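You operate a simulated robot arm through the tools that you are given. There is no shell and no other tool. Be economical: measure what you need, move in short steps, check, and stop when the job is done.

You are at the controls of a simulated robot arm. One attempt, no reset.

Task
Fit a divider in the yellow tray and run it to the gate.
Fine: use the white divider; drop the gate; load the tray by the zero button; switch the belt off again.

The check looks at the end state, three seconds after you hand in, the way a careful person would. Anything else that was tipped, shoved, dropped, spilled or broken makes it a failure.

Robot
A 6-joint arm with a two-finger parallel gripper on a trunk, on a base that drives. Base frame: it is fixed to the floor where the robot stands at the start and does not move with it; the origin is under the middle of the robot, x ahead of it, y to its left, z up. Readings come in mm, degrees, newtons and seconds.
With the tool pointing down near the work surface it reaches from about 360 to 820 mm from the robot's upright axis, wherever it stands. Its first joint turns from -166.0 to 166.0 degrees. Places, roughly: slot of the yellow tray [400, 100, 800]; gate [700, -1100, 1000]; conveyor run switch [800, -1800, 600]; conveyor belt [900, -600, 800]; width knob [600, -1200, 800]; white pointer knob [600, -800, 800]. Payload 3.91 kg.
The TCP is the grasp point between the finger pads, 30 mm short of the fingertips. In the tool frame z runs along the fingers and y along their closing line. Largest opening 110 mm; finger width 20, thickness 10; the body of the gripper, 48 by 112 mm, starts 55 mm behind the TCP.
Orientation is that of the tool frame in the base frame, as [roll, pitch, yaw] about the fixed x, y, z axes, in that order (R = Rz(yaw) Ry(pitch) Rx(roll)). With the fingers straight down and closing along the base's y, the tool's x points along the base's -x, its y along +y and its z along -z.

Tools
- The arm moves only by the tool move_arm. Its argument "series" is a list of rows, each a list of 7 numbers: the opening in per cent of the stroke, from 0 (shut) to 100 (fully open), then the shift along the tool's x, y, z in cm, then the turn, a rotation vector about the tool's x, y, z in degrees. In form: [[grip, x, y, z, rx, ry, rz], ...]. A call has 1 to 20 rows; each row shifts and turns the commanded pose from where the row before left it, along the tool's axes as they then stand. Rows are played at 5 a second. More than 50 mm and 8.6 degrees between two rows, or a gripper value outside its range, and nothing of the call is played. Where a pose cannot be reached the arm comes as near as it can. A force on the tool above 50 N (or 10 N above the force at the start of the call, whichever is more), or a blocked arm, ends the call early, and 0.2 s more pass. The fingers move at their own pace (about 45 mm/s each) and stop on an object; they squeeze with about 28 N. The grip force told is the motor's: it shows also when the fingers shut on nothing. Time passes only in rows, and 0.2 s behind the last, so rows that do not move let the fingers close. It gives the time, the measured TCP pose, the force on the tool (base axes), the opening and the grip force at its end, in the units of the frame above (readings bear some noise).
- Cameras (640 x 400 px; columns grow to the right, rows downward): "scene" is now at [-6.3, 85.9, 1570]; the picture's right is [-0.49, -0.87, 0.00], its down [-0.63, 0.35, -0.69] and it looks along [0.61, -0.34, -0.72] (base axes); focal length 253 px, centre (320, 200). "wrist" rides on the gripper at [77, 7, -114] in the tool frame; the picture's right is [-0.09, 1.00, 0.00], its down [-0.80, -0.07, -0.59] and it looks along [-0.59, -0.05, 0.80] (tool axes); focal length 270 px, centre (320, 200).
- grab_frame(camera): a new picture of that camera. No time passes.
- raise_lower(by): slides the trunk up (or, below 0, down) by that many mm; the arm and the scene camera ride with it, the base frame stays. It gives what a move gives, with no picture.
- roll_base(legs): drives the robot by 1 to 6 legs, each [ahead, turn to the left] in mm and degrees, along the robot's own axes; the way and the turn of a leg run together, so that a leg with both is an arc; at most 1500 mm and 180 degrees a leg. The arm and the cameras ride along, it lands a little off, and it stops where it bumps. It gives what a move gives.
- head_to(pan, tilt): turns the head with the scene camera to pan (to the left, within 155 degrees either way) and tilt (down, from -29 to 69), counted from straight ahead of the robot. It gives what a move gives.
- pixel_to_xyz(camera, pixels): for up to 12 pixels [column, row] of the newest picture of that camera ("zoom" is the newest enlarged one), the place [x, y, z] in the base frame of the surface seen there, good to about 2 mm, but the place of the scene camera against the robot may be out by one fixed shift of up to 18 mm in any direction. No time passes.
- enlarge(camera, box): a new picture of the part [left, top, right, bottom] of that camera's present view, enlarged. No time passes.
- job_done(): hands the job in; it is judged then, once.

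Keep the steps short. Do not move on a guess: measure, check each grasp and each placing, and mend mistakes. In all there are 80 turns and 48 pictures (those below and enlarged ones count). Leave the gripper open and the arm clear of the work at the hand-in unless told otherwise, and finish with a single line.

The tools are called after ">>>" as a command line: name --pt "numbers of a row" for each row, then --argument value for the rest, lists and objects as JSON in quotes. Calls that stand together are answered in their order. move_arm: Moves the arm, as the interface text tells. Its arguments: {"type":"object","properties":{"series":{"type":"array","items":{"type":"array","items":{"type":"number"}}}},"required":["series"]} The other tools are called the same way: raise_lower (by) slides the trunk up or down; roll_base (legs) drives the base; head_to (pan, tilt) turns the head that bears the scene camera; grab_frame (camera) takes a picture; pixel_to_xyz (camera, pixels) gives the place of the surface under pixels of a picture; enlarge (camera, box) takes an enlarged picture of a part of a camera's view; job_done () hands the job in.

At the start:

```text
time: 0.0
tool_pos: [481.9, -173.4, 1262.7]
ee_rot: [179.9, 0.0, -178.9]
contact_force: [0.3, -0.4, 0.4]
opening: 110.1
gripper_force: 0.0
trunk travel left (down, up): [-525.0, 85.0]
robot x, y, heading: [3.2, -8.8, -0.1]
head pan, tilt: [-29.2, 46.1]
```

scene: 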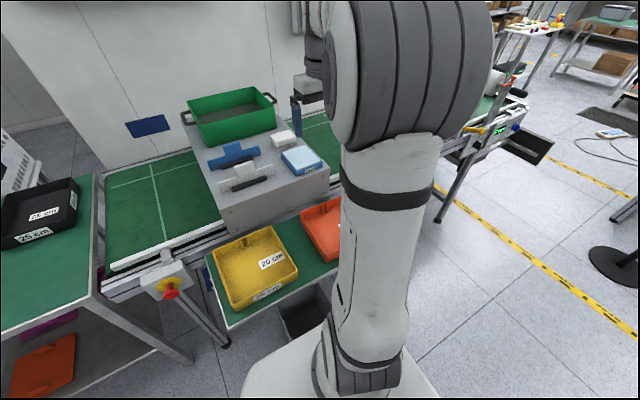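
wrist: 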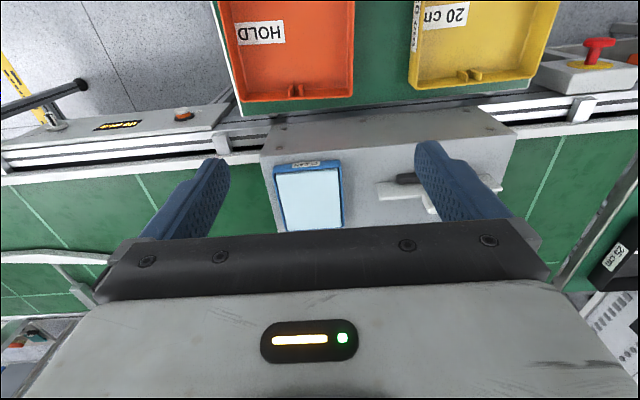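

I'll begin by looking at the workplace: a close view of the trays and dividers, then the belt to the right.

>>> enlarge --camera "scene" --box '[100, 80, 340, 340]'

>>> head_to --pan -62 --tilt 35

>>> grab_frame --camera "scene"

```text
1.54 times, centred on (220, 210) of scene
```

zoom: 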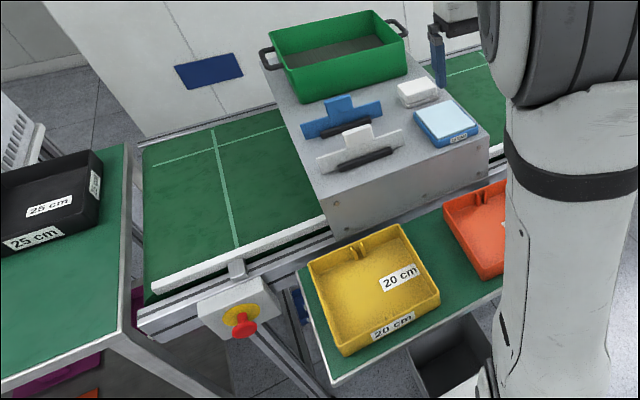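

```text
time: 1.0
tool_pos: [480.6, -174.2, 1262.4]
ee_rot: [180.0, 0.0, -179.1]
contact_force: [-0.3, 0.2, -0.2]
opening: 110.0
gripper_force: 0.1
trunk travel left (down, up): [-525.0, 85.0]
robot x, y, heading: [-1.8, -7.7, -0.3]
head pan, tilt: [-62.0, 35.0]
```

```text
44 pictures are left
```

scene: 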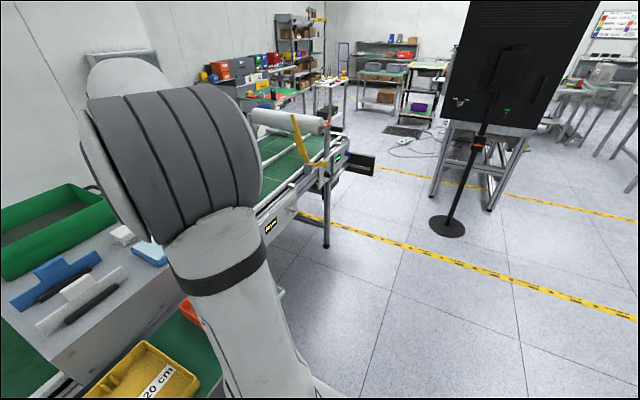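

The arm hides part of the belt. I'll enlarge the far end of the belt (gate, display) and measure some points.

>>> enlarge --camera "scene" --box '[230, 90, 390, 250]'

>>> pixel_to_xyz --camera "scene" --pixels '[[300, 140], [325, 150], [340, 158], [365, 165], [270, 228], [292, 210], [290, 117], [326, 130], [448, 225], [310, 165], [290, 150], [327, 245]]'

```text
2.50 times, centred on (310, 170) of scene
```

zoom: 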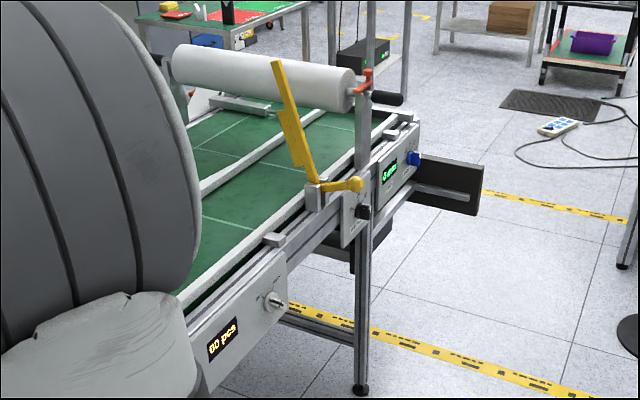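

```text
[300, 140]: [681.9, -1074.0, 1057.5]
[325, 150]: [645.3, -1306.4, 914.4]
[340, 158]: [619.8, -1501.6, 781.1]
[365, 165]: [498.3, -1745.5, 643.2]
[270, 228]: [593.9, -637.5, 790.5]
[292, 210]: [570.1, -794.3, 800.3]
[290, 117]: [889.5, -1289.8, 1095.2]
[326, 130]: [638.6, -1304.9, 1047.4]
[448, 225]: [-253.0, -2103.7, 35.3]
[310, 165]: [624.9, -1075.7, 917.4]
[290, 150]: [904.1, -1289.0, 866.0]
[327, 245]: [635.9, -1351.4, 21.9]
```

The gate bar is raised at about (640, -1080). A pointer knob with a "00 pcs" display sits near y -790. I'll turn right, drive along the belt and look at it from the side without the arm in view.

>>> roll_base --legs '[[0, -90], [800, 0]]'

>>> head_to --pan 85 --tilt 40

>>> grab_frame --camera "scene"

```text
time: 9.1
tool_pos: [-156.8, -1298.5, 1262.7]
ee_rot: [180.0, 0.0, 91.5]
contact_force: [0.1, 0.1, -0.6]
opening: 110.0
gripper_force: 0.2
trunk travel left (down, up): [-525.0, 85.0]
robot x, y, heading: [2.3, -816.7, -89.9]
head pan, tilt: [-62.0, 35.0]
```

```text
time: 11.4
tool_pos: [-157.4, -1297.7, 1263.4]
ee_rot: [-180.0, 0.0, 91.5]
contact_force: [-0.2, -0.8, 1.0]
opening: 109.9
gripper_force: 0.1
trunk travel left (down, up): [-525.0, 85.0]
robot x, y, heading: [1.8, -818.6, -90.0]
head pan, tilt: [85.0, 40.0]
```

```text
42 pictures are left
```

scene: 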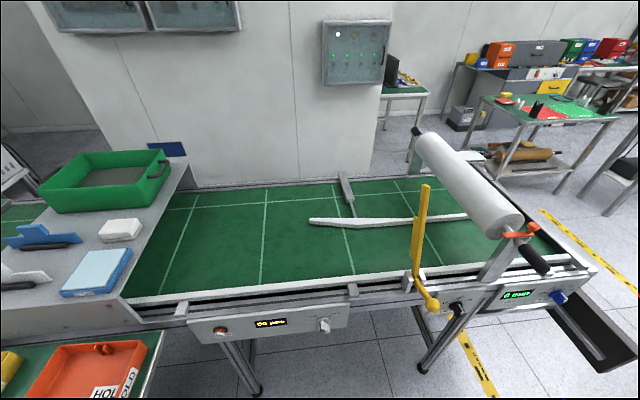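

>>> enlarge --camera "scene" --box '[180, 290, 360, 360]'

>>> enlarge --camera "scene" --box '[400, 200, 600, 330]'

>>> pixel_to_xyz --camera "scene" --pixels '[[220, 331], [326, 325], [455, 310], [560, 297], [432, 308], [427, 190], [416, 270], [310, 222], [465, 214], [160, 290], [262, 240], [500, 240]]'

```text
3.56 times, centred on (270, 325) of scene
```

zoom: 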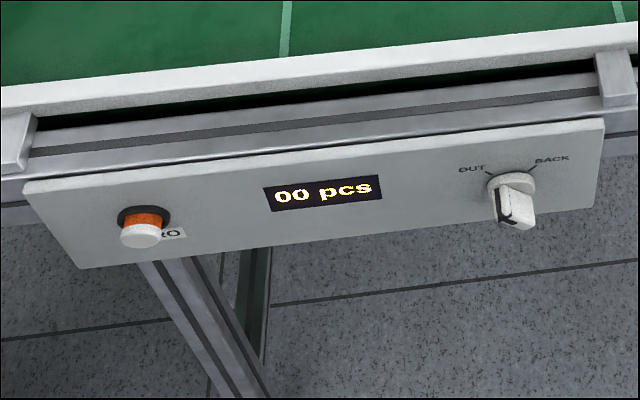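

```text
3.08 times, centred on (500, 265) of scene
```

zoom: 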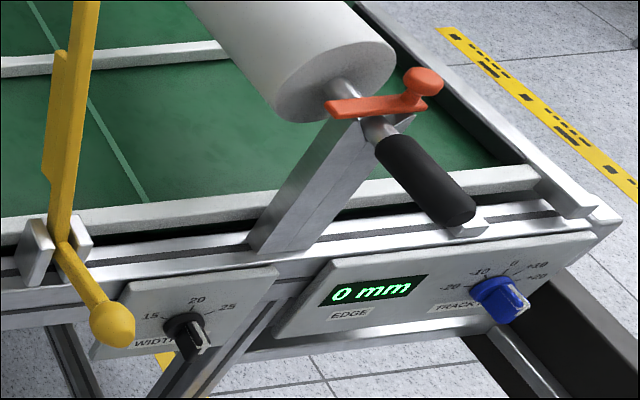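

```text
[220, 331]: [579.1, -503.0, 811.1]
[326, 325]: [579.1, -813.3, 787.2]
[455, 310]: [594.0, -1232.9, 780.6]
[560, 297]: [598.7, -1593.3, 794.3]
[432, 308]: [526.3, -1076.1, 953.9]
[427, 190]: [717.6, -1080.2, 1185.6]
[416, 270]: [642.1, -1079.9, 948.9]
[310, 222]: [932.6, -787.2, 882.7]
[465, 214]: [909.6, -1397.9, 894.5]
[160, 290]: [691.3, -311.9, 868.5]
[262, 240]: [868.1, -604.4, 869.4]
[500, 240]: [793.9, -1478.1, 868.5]
```

The panel left to right: ZERO button at (-503), "00 pcs" display, OUT/BACK pointer knob (-813), WIDTH knob 15/20/25 (-1233), EDGE/TRACK panel (-1593). I still need to find the run switch past the end, so I'll drive on and look.

>>> head_to --pan 45 --tilt 40

>>> grab_frame --camera "scene"

```text
time: 12.5
tool_pos: [-157.2, -1297.5, 1262.1]
ee_rot: [180.0, 0.0, 91.5]
contact_force: [-0.4, 0.3, 0.5]
opening: 110.2
gripper_force: 0.0
trunk travel left (down, up): [-525.0, 85.0]
robot x, y, heading: [1.3, -819.6, -90.0]
head pan, tilt: [45.0, 40.0]
```

```text
39 pictures are left
```

scene: 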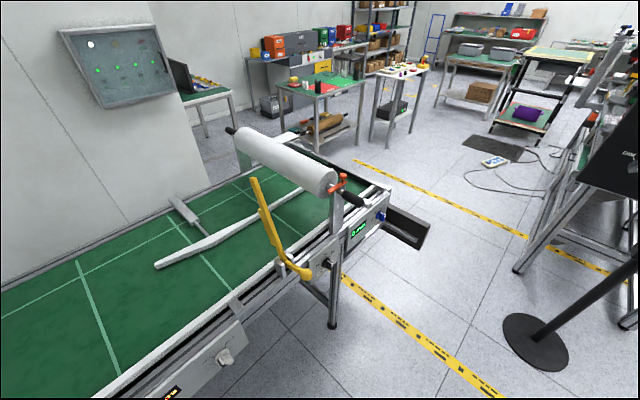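

>>> pixel_to_xyz --camera "scene" --pixels '[[390, 212], [428, 240], [405, 245], [392, 186], [340, 178], [528, 345], [506, 325], [560, 365], [478, 110], [495, 160], [540, 265], [150, 60]]'

>>> enlarge --camera "scene" --box '[280, 130, 440, 280]'

```text
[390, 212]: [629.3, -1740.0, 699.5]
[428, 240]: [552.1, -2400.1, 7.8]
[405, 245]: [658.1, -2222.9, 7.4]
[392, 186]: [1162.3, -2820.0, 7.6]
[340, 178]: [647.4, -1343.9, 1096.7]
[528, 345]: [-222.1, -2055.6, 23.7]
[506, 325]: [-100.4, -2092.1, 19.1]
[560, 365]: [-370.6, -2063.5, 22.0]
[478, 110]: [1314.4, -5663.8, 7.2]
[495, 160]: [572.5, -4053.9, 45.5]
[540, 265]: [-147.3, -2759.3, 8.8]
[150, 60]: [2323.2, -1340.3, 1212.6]
```

```text
2.67 times, centred on (360, 205) of scene
```

zoom: 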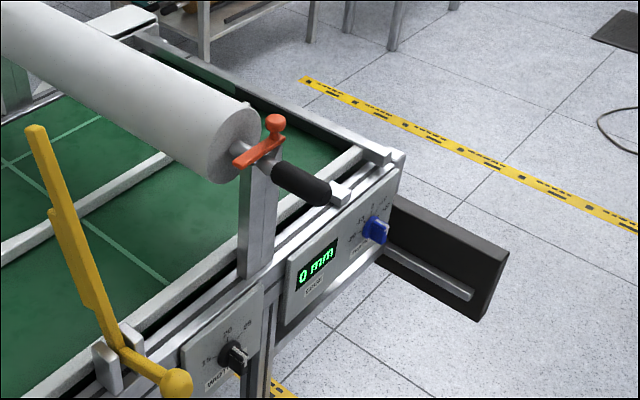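

>>> pixel_to_xyz --camera "scene" --pixels '[[620, 180], [595, 220], [635, 150], [590, 300], [560, 327], [625, 280], [520, 265], [600, 80], [415, 225], [400, 210], [420, 228]]'

>>> head_to --pan 5 --tilt 45

>>> grab_frame --camera "scene"

```text
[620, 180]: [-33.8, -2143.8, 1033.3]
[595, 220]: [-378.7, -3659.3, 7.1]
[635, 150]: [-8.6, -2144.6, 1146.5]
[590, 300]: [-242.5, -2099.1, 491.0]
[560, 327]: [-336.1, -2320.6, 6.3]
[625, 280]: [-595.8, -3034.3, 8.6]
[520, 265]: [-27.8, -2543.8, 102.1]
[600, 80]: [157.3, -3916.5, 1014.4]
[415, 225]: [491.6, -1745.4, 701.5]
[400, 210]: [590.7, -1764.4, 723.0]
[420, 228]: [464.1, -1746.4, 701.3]
```

```text
time: 13.6
tool_pos: [-157.1, -1297.4, 1262.9]
ee_rot: [180.0, 0.0, 91.6]
contact_force: [0.2, 0.4, 0.0]
opening: 110.1
gripper_force: 0.1
trunk travel left (down, up): [-525.0, 85.0]
robot x, y, heading: [4.4, -816.6, -90.1]
head pan, tilt: [5.0, 45.0]
```

```text
37 pictures are left
```

scene: 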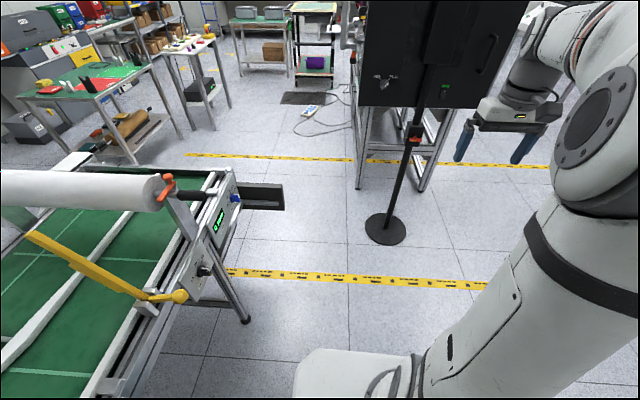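

The end of the belt isn't visible from here. I'll turn so the arm trails, reverse down the aisle, then face the end of the belt.

>>> roll_base --legs '[[0, 170], [0, 22], [-900, 0], [0, -102]]'

>>> head_to --pan 15 --tilt 50

>>> grab_frame --camera "scene"

```text
time: 22.7
tool_pos: [69.4, -344.9, 1262.0]
ee_rot: [-179.8, -0.1, -77.3]
contact_force: [0.3, 0.3, 0.4]
opening: 110.2
gripper_force: 0.0
trunk travel left (down, up): [-525.0, 85.0]
robot x, y, heading: [55.3, -837.5, 99.6]
head pan, tilt: [5.0, 45.0]
stopped in leg 3: the robot was blocked; the commanded pose is now the measured one
```

```text
time: 23.5
tool_pos: [70.2, -343.5, 1261.7]
ee_rot: [-180.0, -0.2, -77.2]
contact_force: [-0.3, 0.2, 0.2]
opening: 109.9
gripper_force: 0.1
trunk travel left (down, up): [-525.0, 85.0]
robot x, y, heading: [54.7, -837.4, 99.7]
head pan, tilt: [15.0, 50.0]
```

```text
36 pictures are left
```

scene: 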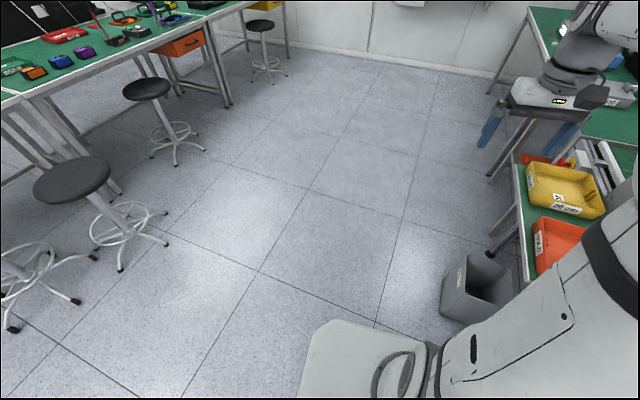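

Blocked after a short way. I'll look behind the robot to see by what.

>>> head_to --pan -150 --tilt 60

>>> grab_frame --camera "scene"

```text
time: 26.0
tool_pos: [70.5, -344.5, 1262.9]
ee_rot: [-179.9, -0.1, -77.1]
contact_force: [0.6, 0.1, 0.3]
opening: 109.9
gripper_force: 0.0
trunk travel left (down, up): [-525.0, 85.0]
robot x, y, heading: [54.8, -842.9, 99.8]
head pan, tilt: [-150.0, 60.0]
```

```text
35 pictures are left
```

scene: 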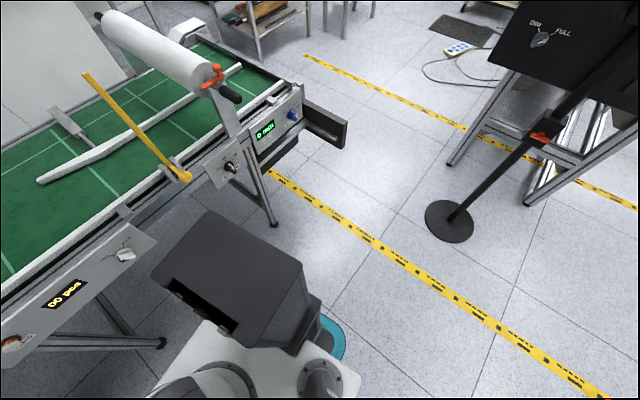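

>>> pixel_to_xyz --camera "scene" --pixels '[[210, 215], [165, 270], [300, 270], [240, 330], [330, 335], [272, 222], [160, 343], [318, 300], [215, 345]]'

>>> roll_base --legs '[[30, 0]]'

```text
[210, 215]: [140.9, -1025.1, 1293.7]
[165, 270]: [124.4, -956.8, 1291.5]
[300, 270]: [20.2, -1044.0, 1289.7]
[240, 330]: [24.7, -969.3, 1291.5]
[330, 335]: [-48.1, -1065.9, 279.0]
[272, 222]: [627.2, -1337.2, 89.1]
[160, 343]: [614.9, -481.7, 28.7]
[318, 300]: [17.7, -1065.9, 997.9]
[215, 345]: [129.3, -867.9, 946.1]
```

```text
time: 26.8
tool_pos: [65.2, -312.5, 1261.4]
ee_rot: [-179.9, -0.2, -77.3]
contact_force: [0.5, 0.3, 0.5]
opening: 110.2
gripper_force: 0.0
trunk travel left (down, up): [-525.0, 85.0]
robot x, y, heading: [46.9, -812.9, 99.6]
head pan, tilt: [-150.0, 60.0]
```

>>> grab_frame --camera "scene"

>>> pixel_to_xyz --camera "scene" --pixels '[[340, 232], [420, 285], [500, 340], [400, 330], [345, 345], [330, 330], [430, 220], [290, 195], [120, 330], [160, 343], [200, 250], [330, 130]]'

```text
34 pictures are left
```

scene: 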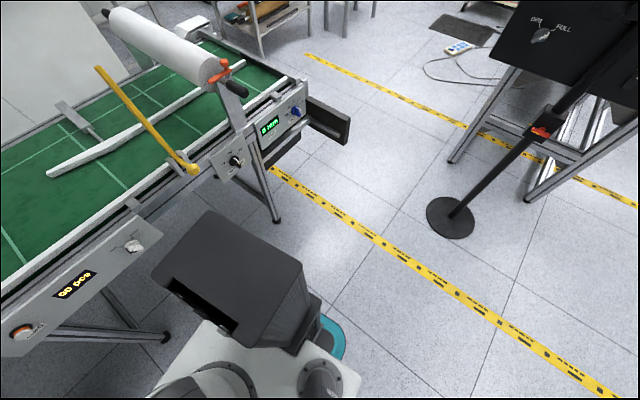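

```text
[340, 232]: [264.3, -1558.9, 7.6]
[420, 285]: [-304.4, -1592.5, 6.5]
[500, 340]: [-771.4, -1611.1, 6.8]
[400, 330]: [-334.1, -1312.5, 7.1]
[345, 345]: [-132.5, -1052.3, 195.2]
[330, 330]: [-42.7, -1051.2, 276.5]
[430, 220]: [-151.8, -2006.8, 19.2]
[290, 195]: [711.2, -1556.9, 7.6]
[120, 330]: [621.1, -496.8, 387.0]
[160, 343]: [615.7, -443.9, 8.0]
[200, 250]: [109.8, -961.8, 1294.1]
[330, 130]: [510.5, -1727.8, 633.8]
```

Nothing visible is close behind. I'll try a short reverse again to see if the block is real.

>>> roll_base --legs '[[-250, 0]]'

```text
time: 28.6
tool_pos: [106.8, -563.4, 1262.3]
ee_rot: [180.0, -0.1, -77.3]
contact_force: [0.1, 0.5, 0.2]
opening: 110.1
gripper_force: 0.1
trunk travel left (down, up): [-525.0, 85.0]
robot x, y, heading: [89.9, -1058.3, 99.7]
head pan, tilt: [-150.0, 60.0]
```

>>> roll_base --legs '[[-500, 0]]'

>>> grab_frame --camera "scene"

```text
time: 31.6
tool_pos: [188.7, -1053.7, 1262.3]
ee_rot: [-180.0, -0.2, -77.0]
contact_force: [0.1, -0.1, -0.1]
opening: 109.8
gripper_force: 0.0
trunk travel left (down, up): [-525.0, 85.0]
robot x, y, heading: [173.2, -1545.3, 100.1]
head pan, tilt: [-150.0, 60.0]
```

```text
33 pictures are left
```

scene: 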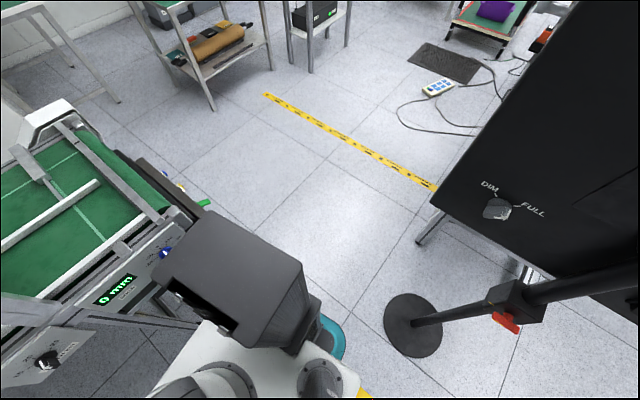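

Something green and coloured shows at the belt end at (190, 195). Enlarging.

>>> enlarge --camera "scene" --box '[80, 130, 240, 260]'

>>> pixel_to_xyz --camera "scene" --pixels '[[204, 202], [181, 187], [150, 185], [190, 205], [120, 155], [400, 320], [500, 210], [435, 200]]'

```text
3.08 times, centred on (160, 195) of scene
```

zoom: 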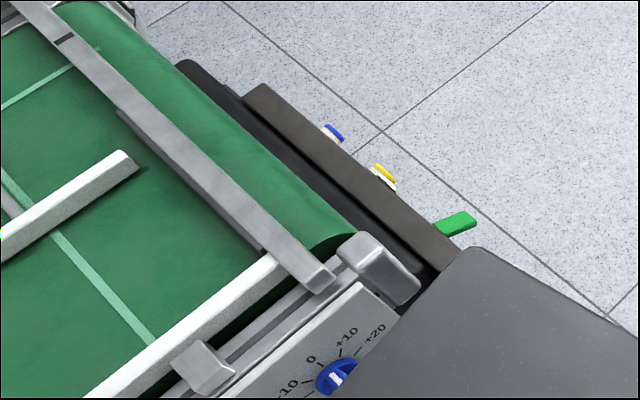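

```text
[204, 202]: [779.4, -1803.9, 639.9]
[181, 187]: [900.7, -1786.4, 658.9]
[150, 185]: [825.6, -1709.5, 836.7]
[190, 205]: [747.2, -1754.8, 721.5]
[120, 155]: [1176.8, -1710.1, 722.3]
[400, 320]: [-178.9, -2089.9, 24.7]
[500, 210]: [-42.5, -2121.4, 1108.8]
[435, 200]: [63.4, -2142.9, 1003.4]
```

The run control is on the far end face at about (780, -1804, 640): a green lever plus yellow and blue buttons. I'll reverse past the end and turn to face it.

>>> roll_base --legs '[[0, 9], [-550, 0], [0, -70]]'

>>> head_to --pan 0 --tilt 55

>>> grab_frame --camera "scene"

```text
time: 38.4
tool_pos: [793.8, -1839.1, 1261.8]
ee_rot: [-180.0, -0.1, -139.3]
contact_force: [0.1, 0.0, -0.4]
opening: 110.0
gripper_force: 0.1
trunk travel left (down, up): [-525.0, 85.0]
robot x, y, heading: [335.1, -2040.5, 37.8]
head pan, tilt: [-150.0, 60.0]
```

```text
time: 40.8
tool_pos: [795.1, -1840.1, 1263.0]
ee_rot: [-180.0, -0.1, -139.4]
contact_force: [-0.1, -0.5, -0.4]
opening: 110.0
gripper_force: 0.0
trunk travel left (down, up): [-525.0, 85.0]
robot x, y, heading: [339.0, -2041.1, 37.6]
head pan, tilt: [0.0, 55.0]
```

```text
31 pictures are left
```

scene: 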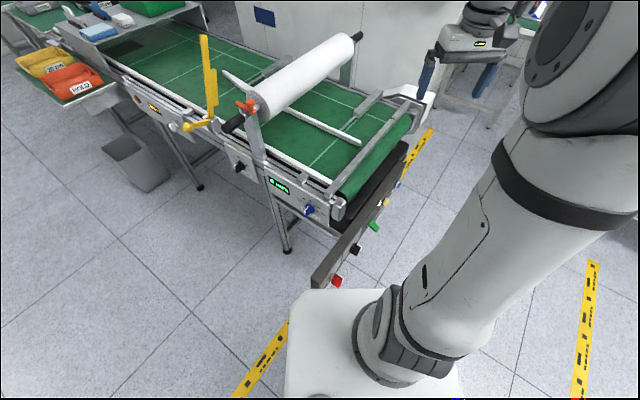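

>>> enlarge --camera "scene" --box '[300, 130, 430, 300]'

>>> enlarge --camera "wrist" --box '[0, 0, 640, 400]'

>>> pixel_to_xyz --camera "scene" --pixels '[[335, 280], [357, 248], [373, 227], [387, 202], [396, 185], [315, 275], [400, 150], [336, 264]]'

```text
2.35 times, centred on (365, 215) of scene
```

zoom: 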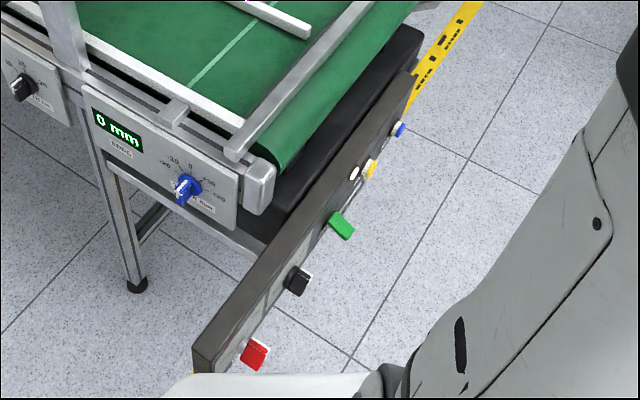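

```text
1.00 times, centred on (320, 200) of wrist
```

zoom: 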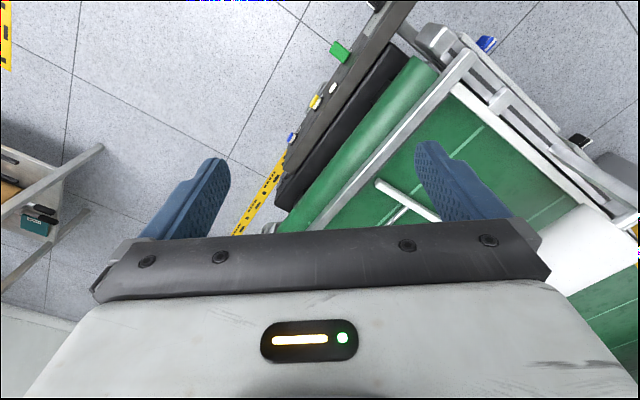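

```text
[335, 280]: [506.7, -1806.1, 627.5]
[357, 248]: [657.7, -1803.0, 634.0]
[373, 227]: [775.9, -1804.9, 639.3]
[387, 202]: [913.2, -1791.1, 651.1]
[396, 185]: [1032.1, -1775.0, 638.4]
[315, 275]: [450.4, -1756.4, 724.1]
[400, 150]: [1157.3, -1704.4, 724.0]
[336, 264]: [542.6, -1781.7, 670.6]
```

I need a frontal look at the labels on this control bar. I'll back away to face it squarely.

>>> roll_base --legs '[[0, 90], [-400, 0], [0, -38]]'

>>> raise_lower --by -250

>>> head_to --pan -10 --tilt 45

>>> grab_frame --camera "scene"

```text
time: 48.9
tool_pos: [698.2, -1866.8, 1262.3]
ee_rot: [-180.0, -0.3, -86.3]
contact_force: [0.2, 0.0, -0.1]
opening: 109.7
gripper_force: 0.1
trunk travel left (down, up): [-525.0, 85.0]
robot x, y, heading: [580.4, -2355.6, 91.3]
head pan, tilt: [0.0, 55.0]
```

```text
time: 51.5
tool_pos: [697.5, -1867.3, 1011.9]
ee_rot: [180.0, -0.1, -86.4]
contact_force: [0.6, 0.3, -0.7]
opening: 110.1
gripper_force: 0.1
trunk travel left (down, up): [-275.0, 335.0]
robot x, y, heading: [580.7, -2354.1, 91.2]
head pan, tilt: [0.0, 55.0]
```

```text
time: 52.2
tool_pos: [698.1, -1868.3, 1013.1]
ee_rot: [-180.0, -0.2, -86.3]
contact_force: [0.3, -0.9, 0.4]
opening: 110.0
gripper_force: 0.1
trunk travel left (down, up): [-275.0, 335.0]
robot x, y, heading: [579.5, -2354.9, 91.4]
head pan, tilt: [-10.0, 45.0]
```

```text
28 pictures are left
```

scene: 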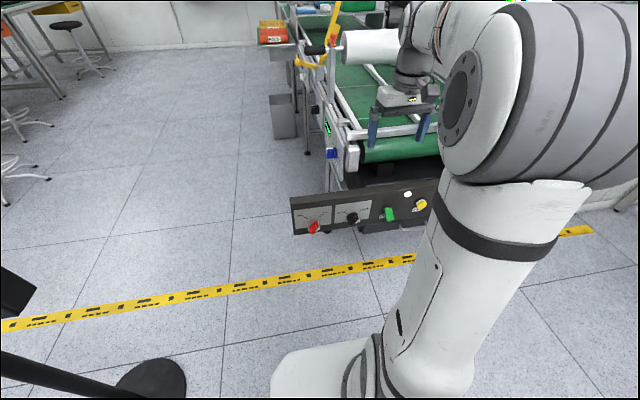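

>>> enlarge --camera "scene" --box '[285, 170, 445, 250]'

>>> pixel_to_xyz --camera "scene" --pixels '[[314, 227], [352, 218], [389, 213], [420, 203], [293, 230], [330, 225], [408, 193], [325, 205], [430, 215], [390, 222]]'

```text
4.00 times, centred on (365, 210) of scene
```

zoom: 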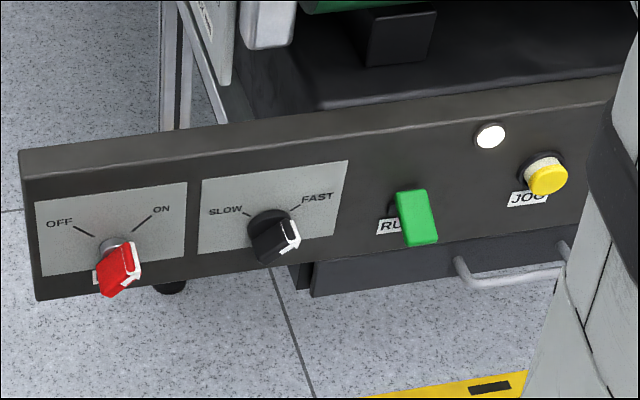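

```text
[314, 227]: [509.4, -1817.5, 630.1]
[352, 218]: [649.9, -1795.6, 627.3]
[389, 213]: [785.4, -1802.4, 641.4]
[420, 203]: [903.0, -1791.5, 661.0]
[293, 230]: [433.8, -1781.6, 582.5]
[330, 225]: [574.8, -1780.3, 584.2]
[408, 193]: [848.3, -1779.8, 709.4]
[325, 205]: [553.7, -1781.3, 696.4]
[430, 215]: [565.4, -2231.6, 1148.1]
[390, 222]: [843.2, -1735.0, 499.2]
```

>>> enlarge --camera "scene" --box '[292, 200, 362, 244]'

>>> enlarge --camera "scene" --box '[370, 180, 440, 224]'

```text
9.09 times, centred on (327, 222) of scene
```

zoom: 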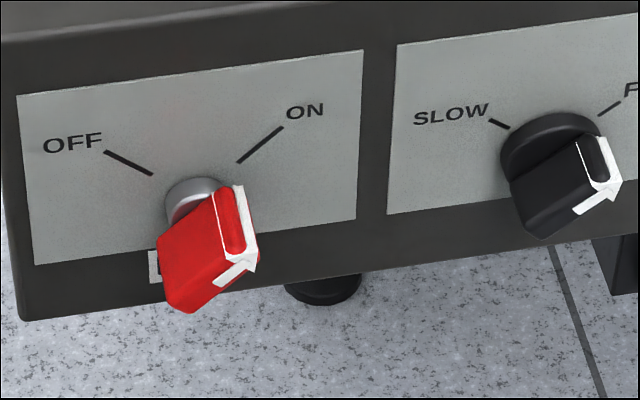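

```text
9.09 times, centred on (405, 202) of scene
```

zoom: 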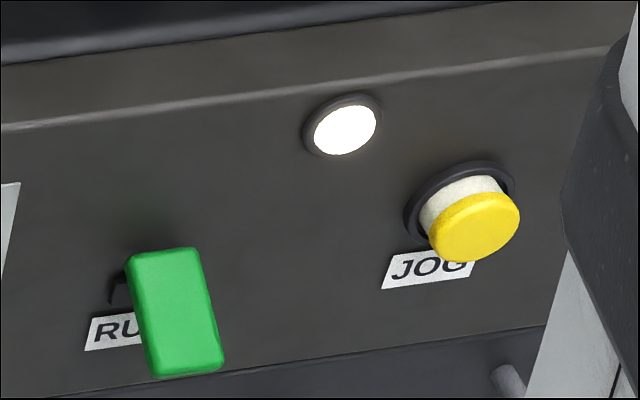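

Mains is ON and the lamp is lit, and the green RUN lever (780, -1802, 641) is the run switch. Next I'll go back to the gate and knobs, raise the trunk and drive to about (0, -1020) facing the belt.

>>> raise_lower --by 250

>>> roll_base --legs '[[0, 37], [400, 0], [0, -20], [1073, 0], [0, -108]]'

>>> head_to --pan 10 --tilt 45

>>> grab_frame --camera "scene"

```text
time: 54.8
tool_pos: [698.5, -1867.1, 1262.0]
ee_rot: [180.0, -0.2, -86.3]
contact_force: [-0.7, 0.2, 0.4]
opening: 110.0
gripper_force: 0.1
trunk travel left (down, up): [-525.0, 85.0]
robot x, y, heading: [579.9, -2353.2, 91.2]
head pan, tilt: [-10.0, 45.0]
```

```text
time: 69.6
tool_pos: [507.3, -1145.0, 1260.8]
ee_rot: [-179.9, -0.2, -177.0]
contact_force: [0.2, 0.1, -0.9]
opening: 109.9
gripper_force: 0.1
trunk travel left (down, up): [-525.0, 85.0]
robot x, y, heading: [19.2, -981.1, 1.3]
head pan, tilt: [-10.0, 45.0]
```

```text
time: 70.4
tool_pos: [505.2, -1144.3, 1261.2]
ee_rot: [-179.9, -0.1, -177.0]
contact_force: [0.2, 0.1, 0.4]
opening: 109.9
gripper_force: 0.0
trunk travel left (down, up): [-525.0, 85.0]
robot x, y, heading: [23.0, -981.5, 1.2]
head pan, tilt: [10.0, 45.0]
```

```text
24 pictures are left
```

scene: 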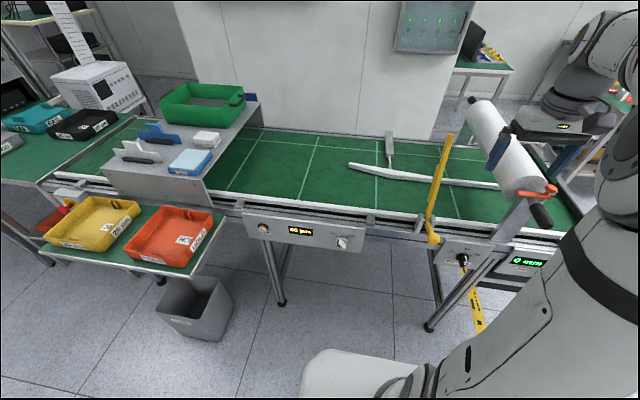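

I'll enlarge on the two knobs and the gate together, and measure them.

>>> enlarge --camera "scene" --box '[325, 190, 485, 290]'

>>> pixel_to_xyz --camera "scene" --pixels '[[344, 243], [338, 248], [463, 258], [433, 238], [429, 220], [438, 190], [450, 135], [355, 165], [490, 185], [425, 205], [414, 262], [388, 150]]'

```text
4.00 times, centred on (405, 240) of scene
```

zoom: 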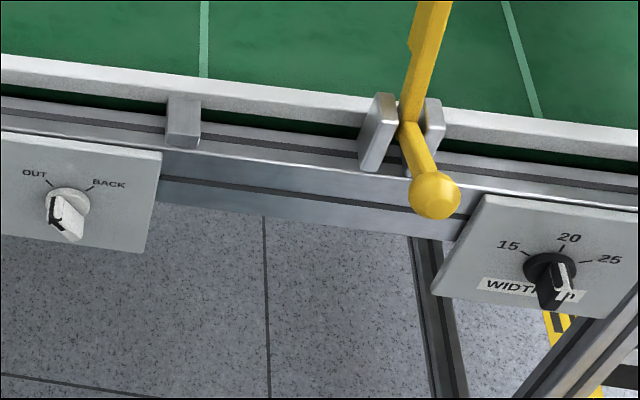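

```text
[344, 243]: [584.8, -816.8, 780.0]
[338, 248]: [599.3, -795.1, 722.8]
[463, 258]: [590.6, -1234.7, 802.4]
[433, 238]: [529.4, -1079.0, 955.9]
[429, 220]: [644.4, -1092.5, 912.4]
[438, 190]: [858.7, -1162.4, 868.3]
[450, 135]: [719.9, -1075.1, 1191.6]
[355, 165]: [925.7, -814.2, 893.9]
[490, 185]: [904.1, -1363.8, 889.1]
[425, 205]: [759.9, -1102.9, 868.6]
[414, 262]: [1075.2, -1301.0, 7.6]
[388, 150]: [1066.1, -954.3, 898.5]
```

>>> enlarge --camera "scene" --box '[446, 242, 486, 267]'

>>> pixel_to_xyz --camera "scene" --pixels '[[380, 222], [380, 217], [380, 214], [380, 211], [380, 207], [405, 180], [405, 177], [405, 183], [455, 188], [455, 184], [455, 181], [395, 168]]'

```text
16.00 times, centred on (466, 254) of scene
```

zoom: 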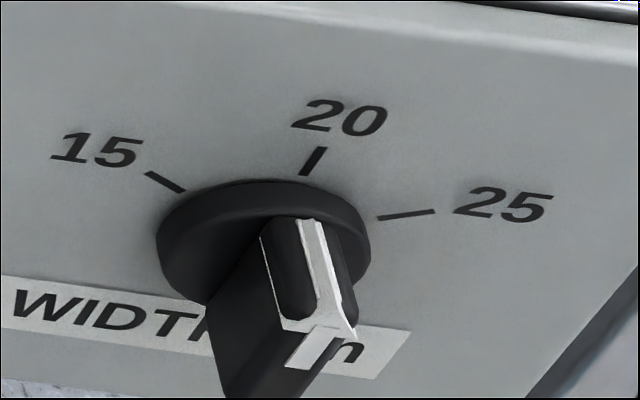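

```text
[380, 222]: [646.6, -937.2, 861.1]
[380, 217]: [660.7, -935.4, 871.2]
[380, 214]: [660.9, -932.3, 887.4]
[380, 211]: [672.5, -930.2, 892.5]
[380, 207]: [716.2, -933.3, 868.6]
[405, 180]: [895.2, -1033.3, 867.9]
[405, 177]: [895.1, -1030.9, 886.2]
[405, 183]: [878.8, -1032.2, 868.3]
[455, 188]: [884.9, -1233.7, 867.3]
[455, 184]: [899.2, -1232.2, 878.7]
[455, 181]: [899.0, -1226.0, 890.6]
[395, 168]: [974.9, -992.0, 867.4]
```

Width is at 20 (lane measured about 213 mm) and the direction knob points to OUT, so both are right already. Now the gate. I'll take a wrist picture to locate it free of the scene-camera shift.

>>> grab_frame --camera "wrist"

```text
21 pictures are left
```

wrist: 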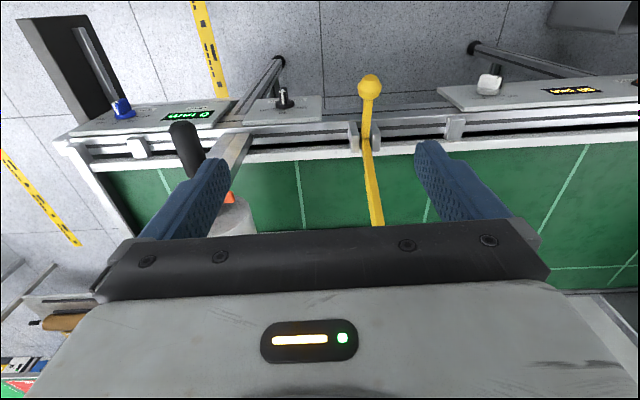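

>>> pixel_to_xyz --camera "wrist" --pixels '[[369, 86], [368, 110], [367, 145], [371, 170], [375, 200], [378, 222], [364, 170], [378, 170], [280, 97], [487, 84], [300, 160], [440, 195]]'

```text
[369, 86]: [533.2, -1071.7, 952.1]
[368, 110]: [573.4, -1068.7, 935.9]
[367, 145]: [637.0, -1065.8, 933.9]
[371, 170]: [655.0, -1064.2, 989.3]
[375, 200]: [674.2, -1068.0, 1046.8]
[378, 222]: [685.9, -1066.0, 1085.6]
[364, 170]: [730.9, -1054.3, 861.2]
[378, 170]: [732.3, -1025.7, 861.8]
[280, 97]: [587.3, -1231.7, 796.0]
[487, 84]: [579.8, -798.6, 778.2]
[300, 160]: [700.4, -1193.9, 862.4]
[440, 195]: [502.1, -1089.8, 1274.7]
```

The bar leans from (637, 934) up to about (720, 1185) at y ≈ -1067. I'll close the fingers and bring the tip to the near side of the bar.

>>> move_arm --pt "0 -2.25 1.28 2.85 0 0 3" --pt "0 -2.25 1.28 2.85 0 0 0" --pt "0 -2.25 1.28 2.85 0 0 0" --pt "0 -2.25 1.28 2.85 0 0 0" --pt "0 -2.25 1.28 2.85 0 0 0" --pt "0 -2.25 1.28 2.85 0 0 0" --pt "0 0 0 0 0 0 0" --pt "0 0 0 0 0 0 0"

```text
time: 72.2
tool_pos: [641.8, -1065.6, 1091.2]
ee_rot: [-180.0, -0.1, -179.9]
contact_force: [-0.1, -0.6, 0.2]
opening: 0.0
gripper_force: 27.8
trunk travel left (down, up): [-525.0, 85.0]
robot x, y, heading: [17.5, -982.6, 1.4]
head pan, tilt: [10.0, 45.0]
```

Now I'll sweep the bar over and down along its arc.

>>> move_arm --pt "0 -1.56 0 0 0 0 0" --pt "0 -1.56 0 -0.1 0 0 0" --pt "0 -1.47 0 0.65 0 0 0" --pt "0 -1.47 0 0.65 0 0 0" --pt "0 -1.1 0 0.77 0 0 0" --pt "0 -1.1 0 0.77 0 0 0" --pt "0 -0.95 0 0.95 0 0 0" --pt "0 -0.95 0 0.95 0 0 0" --pt "0 -0.77 0 1.1 0 0 0" --pt "0 -0.77 0 1.1 0 0 0" --pt "0 -0.6 0 1.22 0 0 0" --pt "0 -0.6 0 1.22 0 0 0" --pt "0 -0.35 0 1.3 0 0 0" --pt "0 -0.35 0 1.3 0 0 0" --pt "0 -0.12 0 1.0 0 0 0"

>>> grab_frame --camera "scene"

```text
time: 75.4
tool_pos: [775.9, -1065.8, 961.7]
ee_rot: [-179.9, -0.2, -180.0]
contact_force: [-0.1, 0.6, 0.5]
opening: 0.1
gripper_force: 28.3
trunk travel left (down, up): [-525.0, 85.0]
robot x, y, heading: [15.2, -982.3, 1.3]
head pan, tilt: [10.0, 45.0]
```

```text
20 pictures are left
```

scene: 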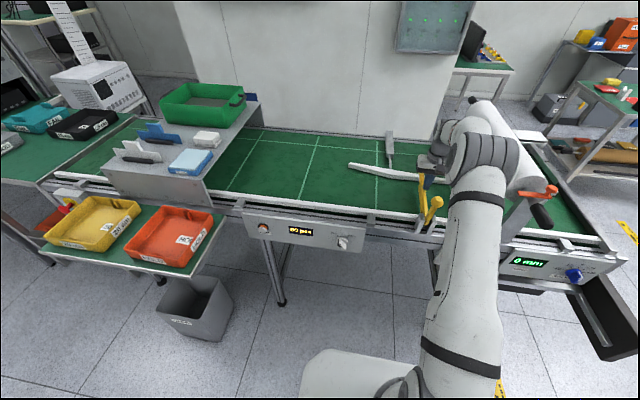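

The bar is almost level. I'll press on down gently until there is resistance.

>>> move_arm --pt "0 0 0 0.6 0 0 0" --pt "0 0 0 0.6 0 0 0" --pt "0 0 0 0.5 0 0 0"

>>> enlarge --camera "scene" --box '[380, 130, 480, 250]'

>>> pixel_to_xyz --camera "scene" --pixels '[[436, 201], [429, 215], [421, 180], [424, 190], [421, 200]]'

```text
time: 76.2
tool_pos: [776.2, -1066.3, 943.0]
ee_rot: [179.9, -0.2, -179.9]
contact_force: [-1.7, -0.1, 1.2]
opening: 0.0
gripper_force: 27.9
trunk travel left (down, up): [-525.0, 85.0]
robot x, y, heading: [20.0, -985.2, 1.2]
head pan, tilt: [10.0, 45.0]
```

```text
3.33 times, centred on (430, 190) of scene
```

zoom: 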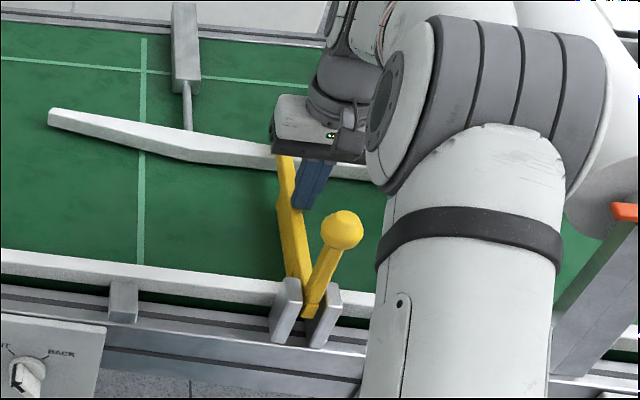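

```text
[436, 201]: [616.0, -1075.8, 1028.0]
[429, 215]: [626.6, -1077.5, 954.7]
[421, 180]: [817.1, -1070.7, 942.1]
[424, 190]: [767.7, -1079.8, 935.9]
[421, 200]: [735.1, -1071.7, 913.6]
```

The bar is still about 15–19° above level. I'll keep pressing down in small steps.

>>> move_arm --pt "0 0 0 0.7 0 0 0" --pt "0 0 0 0.7 0 0 0" --pt "0 0 0 0.7 0 0 0" --pt "0 0 0 0.6 0 0 0"

>>> enlarge --camera "scene" --box '[380, 130, 480, 250]'

>>> pixel_to_xyz --camera "zoom" --pixels '[[345, 230], [285, 165], [290, 200], [295, 235], [300, 265], [312, 250], [320, 290]]'

```text
time: 76.9
tool_pos: [779.4, -1067.2, 944.1]
ee_rot: [-179.8, 1.0, 180.0]
contact_force: [-9.9, 1.4, 22.3]
opening: 0.1
gripper_force: 28.3
trunk travel left (down, up): [-525.0, 85.0]
robot x, y, heading: [22.0, -982.2, 1.5]
head pan, tilt: [10.0, 45.0]
stopped in row 3: the force on the tool passed its limit (the readings are from after the stop); the commanded pose is now the measured one
```

```text
3.33 times, centred on (430, 190) of scene
```

zoom: 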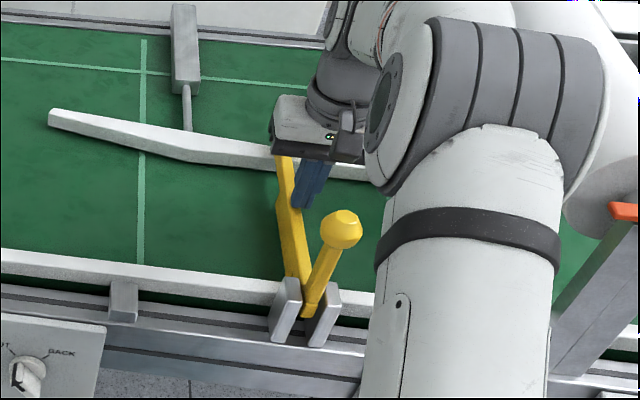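

```text
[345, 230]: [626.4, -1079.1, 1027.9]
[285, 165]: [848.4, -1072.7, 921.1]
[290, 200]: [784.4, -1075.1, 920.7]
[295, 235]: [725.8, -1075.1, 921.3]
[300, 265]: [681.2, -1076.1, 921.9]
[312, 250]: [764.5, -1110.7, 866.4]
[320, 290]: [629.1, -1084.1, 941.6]
```

The gate now reads level (z 921 all along) and the push met its stop, so it is down. I'll retract up and back, then drive to the trays and dividers.

>>> move_arm --pt "0 0 0 -4.5 0 0 0" --pt "0 0 0 -4.5 0 0 0" --pt "0 0 0 -4.5 0 0 0" --pt "0 3.5 0 -3.3 0 0 0" --pt "0 3.5 0 -3.3 0 0 0" --pt "0 3.5 0 -3.3 0 0 0" --pt "100 3.5 0 -3.3 0 0 0" --pt "100 3.5 0 -3.3 0 0 0" --pt "100 3.5 0 -1 0 0 0" --pt "100 3.5 0 0 0 0 0" --pt "100 3 0 0 0 0 0"

>>> roll_base --legs '[[0, 91], [860, 0], [0, -91]]'

>>> head_to --pan 5 --tilt 55

>>> grab_frame --camera "scene"

```text
time: 79.3
tool_pos: [498.7, -1066.9, 1244.9]
ee_rot: [-179.9, 0.8, -180.0]
contact_force: [0.3, 0.0, 0.7]
opening: 104.7
gripper_force: 0.0
trunk travel left (down, up): [-525.0, 85.0]
robot x, y, heading: [20.6, -981.2, 1.2]
head pan, tilt: [10.0, 45.0]
```

```text
time: 91.6
tool_pos: [450.9, -188.3, 1244.1]
ee_rot: [-179.9, 0.7, -178.7]
contact_force: [0.6, 0.8, 0.4]
opening: 110.1
gripper_force: 0.0
trunk travel left (down, up): [-525.0, 85.0]
robot x, y, heading: [-32.2, -85.3, 3.4]
head pan, tilt: [10.0, 45.0]
```

```text
time: 92.3
tool_pos: [450.1, -185.2, 1244.6]
ee_rot: [-179.9, 0.7, -178.5]
contact_force: [-0.8, 1.3, 0.5]
opening: 110.2
gripper_force: 0.0
trunk travel left (down, up): [-525.0, 85.0]
robot x, y, heading: [-32.6, -86.0, 3.2]
head pan, tilt: [5.0, 55.0]
```

```text
17 pictures are left
```

scene: 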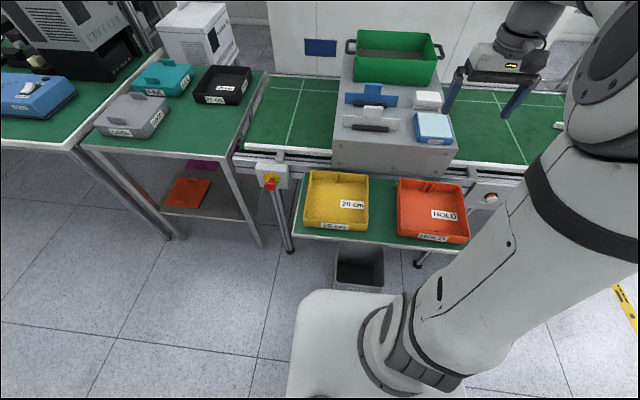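

I'll enlarge on the yellow tray and dividers and measure them.

>>> enlarge --camera "scene" --box '[295, 80, 465, 240]'

>>> pixel_to_xyz --camera "scene" --pixels '[[311, 172], [369, 173], [369, 228], [304, 225], [340, 175], [337, 225], [345, 122], [401, 123], [372, 109], [370, 128], [353, 129], [340, 190]]'

```text
2.50 times, centred on (380, 160) of scene
```

zoom: 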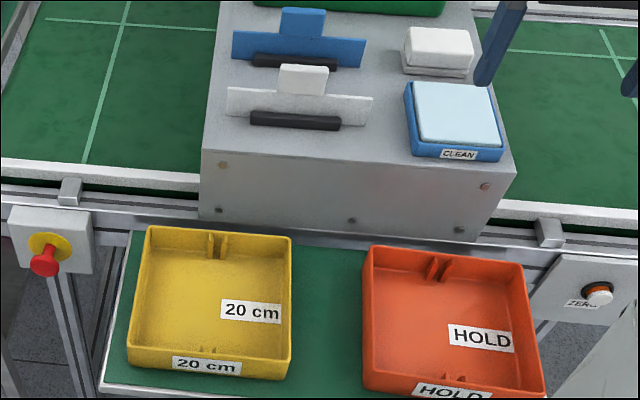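

```text
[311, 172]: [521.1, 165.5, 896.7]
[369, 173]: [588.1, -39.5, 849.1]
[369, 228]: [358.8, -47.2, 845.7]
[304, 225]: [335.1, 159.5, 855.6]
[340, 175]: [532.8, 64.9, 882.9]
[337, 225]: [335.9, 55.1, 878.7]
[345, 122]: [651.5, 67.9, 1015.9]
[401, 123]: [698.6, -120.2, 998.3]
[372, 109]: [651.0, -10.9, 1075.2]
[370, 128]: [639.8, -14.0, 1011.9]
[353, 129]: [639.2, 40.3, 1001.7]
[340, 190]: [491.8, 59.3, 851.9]
```

The white divider stands upright in its holder, with plane x≈651 and tab top z≈1075. I'll hover over its tab with the closing line turned along x and look with the wrist camera.

>>> move_arm --pt "100 -2.94 2.55 0.63 0 0 0" --pt "100 -2.94 2.55 0.63 0 0 0" --pt "100 -2.94 2.55 0.63 0 0 0" --pt "100 -2.94 2.55 0.63 0 0 0" --pt "100 -2.94 2.55 0.63 0 0 0" --pt "100 -2.94 2.55 0.63 0 0 0" --pt "100 -2.94 2.55 0.63 0 0 0" --pt "50 0 0 0 0 0 -8.05" --pt "50 0 0 0 0 0 -8.05" --pt "50 0 0 0 0 0 -8.05" --pt "50 0 0 0 0 0 -8.05" --pt "50 0 0 0 0 0 -8.05" --pt "50 0 0 0 0 0 -8.05" --pt "50 0 0 0 0 0 -8.05" --pt "50 0 0 0 0 0 -8.05" --pt "50 0 0 0 0 0 -8.05" --pt "50 0 0 0 0 0 -8.05" --pt "50 0 0 0 0 0 -8.05"

>>> grab_frame --camera "wrist"

```text
time: 96.1
tool_pos: [650.1, -4.4, 1201.0]
ee_rot: [-179.4, 0.0, -89.9]
contact_force: [-0.4, 0.8, 0.8]
opening: 55.0
gripper_force: 0.1
trunk travel left (down, up): [-525.0, 85.0]
robot x, y, heading: [-32.3, -88.1, 3.6]
head pan, tilt: [5.0, 55.0]
```

```text
15 pictures are left
```

wrist: 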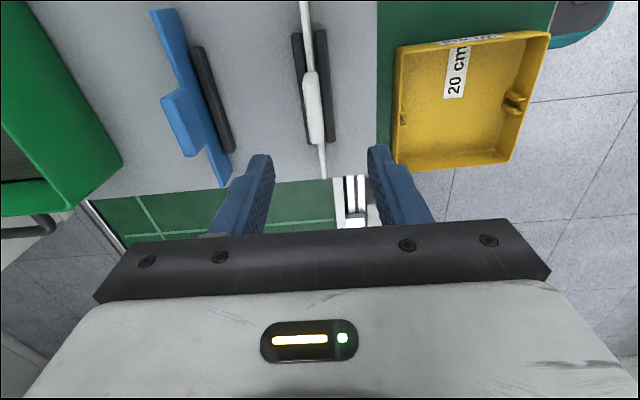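

>>> pixel_to_xyz --camera "wrist" --pixels '[[309, 80], [316, 135], [308, 108], [319, 108], [313, 105], [304, 8], [322, 176], [405, 117], [513, 103], [400, 45], [546, 35], [510, 160]]'

```text
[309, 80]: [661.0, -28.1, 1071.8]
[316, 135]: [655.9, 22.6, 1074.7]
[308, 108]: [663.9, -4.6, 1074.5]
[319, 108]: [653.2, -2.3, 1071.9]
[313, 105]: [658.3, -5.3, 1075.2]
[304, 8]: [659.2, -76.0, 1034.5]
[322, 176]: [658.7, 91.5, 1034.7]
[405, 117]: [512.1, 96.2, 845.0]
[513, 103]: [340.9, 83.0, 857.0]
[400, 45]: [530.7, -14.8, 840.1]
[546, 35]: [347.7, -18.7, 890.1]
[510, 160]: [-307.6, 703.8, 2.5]
```

The tab centre is (658, -3), top at z 1074.5. I'll align, descend to TCP z≈1052 and close.

>>> move_arm --pt "50 -0.1 -0.83 0 0 0 0" --pt "50 0 0 4 0 0 0" --pt "50 0 0 4 0 0 0" --pt "50 0 0 4 0 0 0" --pt "50 0 0 2.9 0 0 0" --pt "50 0 0 0 0 0 0" --pt "0 0 0 0 0 0 0" --pt "0 0 0 0 0 0 0" --pt "0 0 0 0 0 0 0" --pt "0 0 0 0 0 0 0" --pt "0 0 0 0 0 0 0"

```text
time: 98.5
tool_pos: [659.8, -3.6, 1052.1]
ee_rot: [-179.3, -0.1, -90.1]
contact_force: [-3.1, 1.1, 0.1]
opening: 13.5
gripper_force: 27.6
trunk travel left (down, up): [-525.0, 85.0]
robot x, y, heading: [-34.3, -86.7, 3.1]
head pan, tilt: [5.0, 55.0]
```

Gripped at 13.5 mm. Lifting.

>>> move_arm --pt "0 0 0 -2 0 0 0" --pt "0 0 0 -3 0 0 0" --pt "0 0 0 -4 0 0 0" --pt "0 0 0 -4 0 0 0" --pt "0 0 0 -1 0 0 0"

```text
time: 99.7
tool_pos: [658.7, -4.0, 1194.9]
ee_rot: [-179.2, -0.2, -90.0]
contact_force: [-0.2, -0.5, -1.1]
opening: 13.5
gripper_force: 28.0
trunk travel left (down, up): [-525.0, 85.0]
robot x, y, heading: [-35.9, -87.6, 3.4]
head pan, tilt: [5.0, 55.0]
```

>>> move_arm --pt "0 -1.32 3.82 0 -0.7 0 0" --pt "0 -1.32 3.82 0 0 0 0" --pt "0 -1.32 3.82 0 0 0 0" --pt "0 -1.32 3.82 0 0 0 0" --pt "0 -1.32 3.82 0 0 0 0" --pt "0 -1.32 3.82 0 0 0 0" --pt "0 0 0 0 0 0 8.18" --pt "0 0 0 0 0 0 8.18" --pt "0 0 0 0 0 0 8.18" --pt "0 0 0 0 0 0 8.18" --pt "0 0 0 0 0 0 8.18" --pt "0 0 0 0 0 0 8.18" --pt "0 0 0 0 0 0 8.18" --pt "0 0 0 0 0 0 8.18" --pt "0 0 0 0 0 0 8.18" --pt "0 0 0 0 0 0 8.18" --pt "0 0 0 0 0 0 8.18" --pt "0 0 0 0 0 0 0"

>>> grab_frame --camera "wrist"

```text
time: 103.5
tool_pos: [430.2, 76.1, 1193.0]
ee_rot: [-179.9, 0.0, 179.8]
contact_force: [-0.9, -0.8, -1.9]
opening: 13.4
gripper_force: 28.1
trunk travel left (down, up): [-525.0, 85.0]
robot x, y, heading: [-33.4, -89.3, 3.3]
head pan, tilt: [5.0, 55.0]
```

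```text
14 pictures are left
```

wrist: 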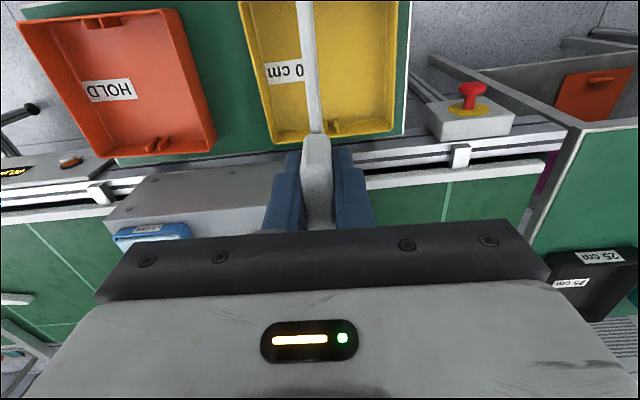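

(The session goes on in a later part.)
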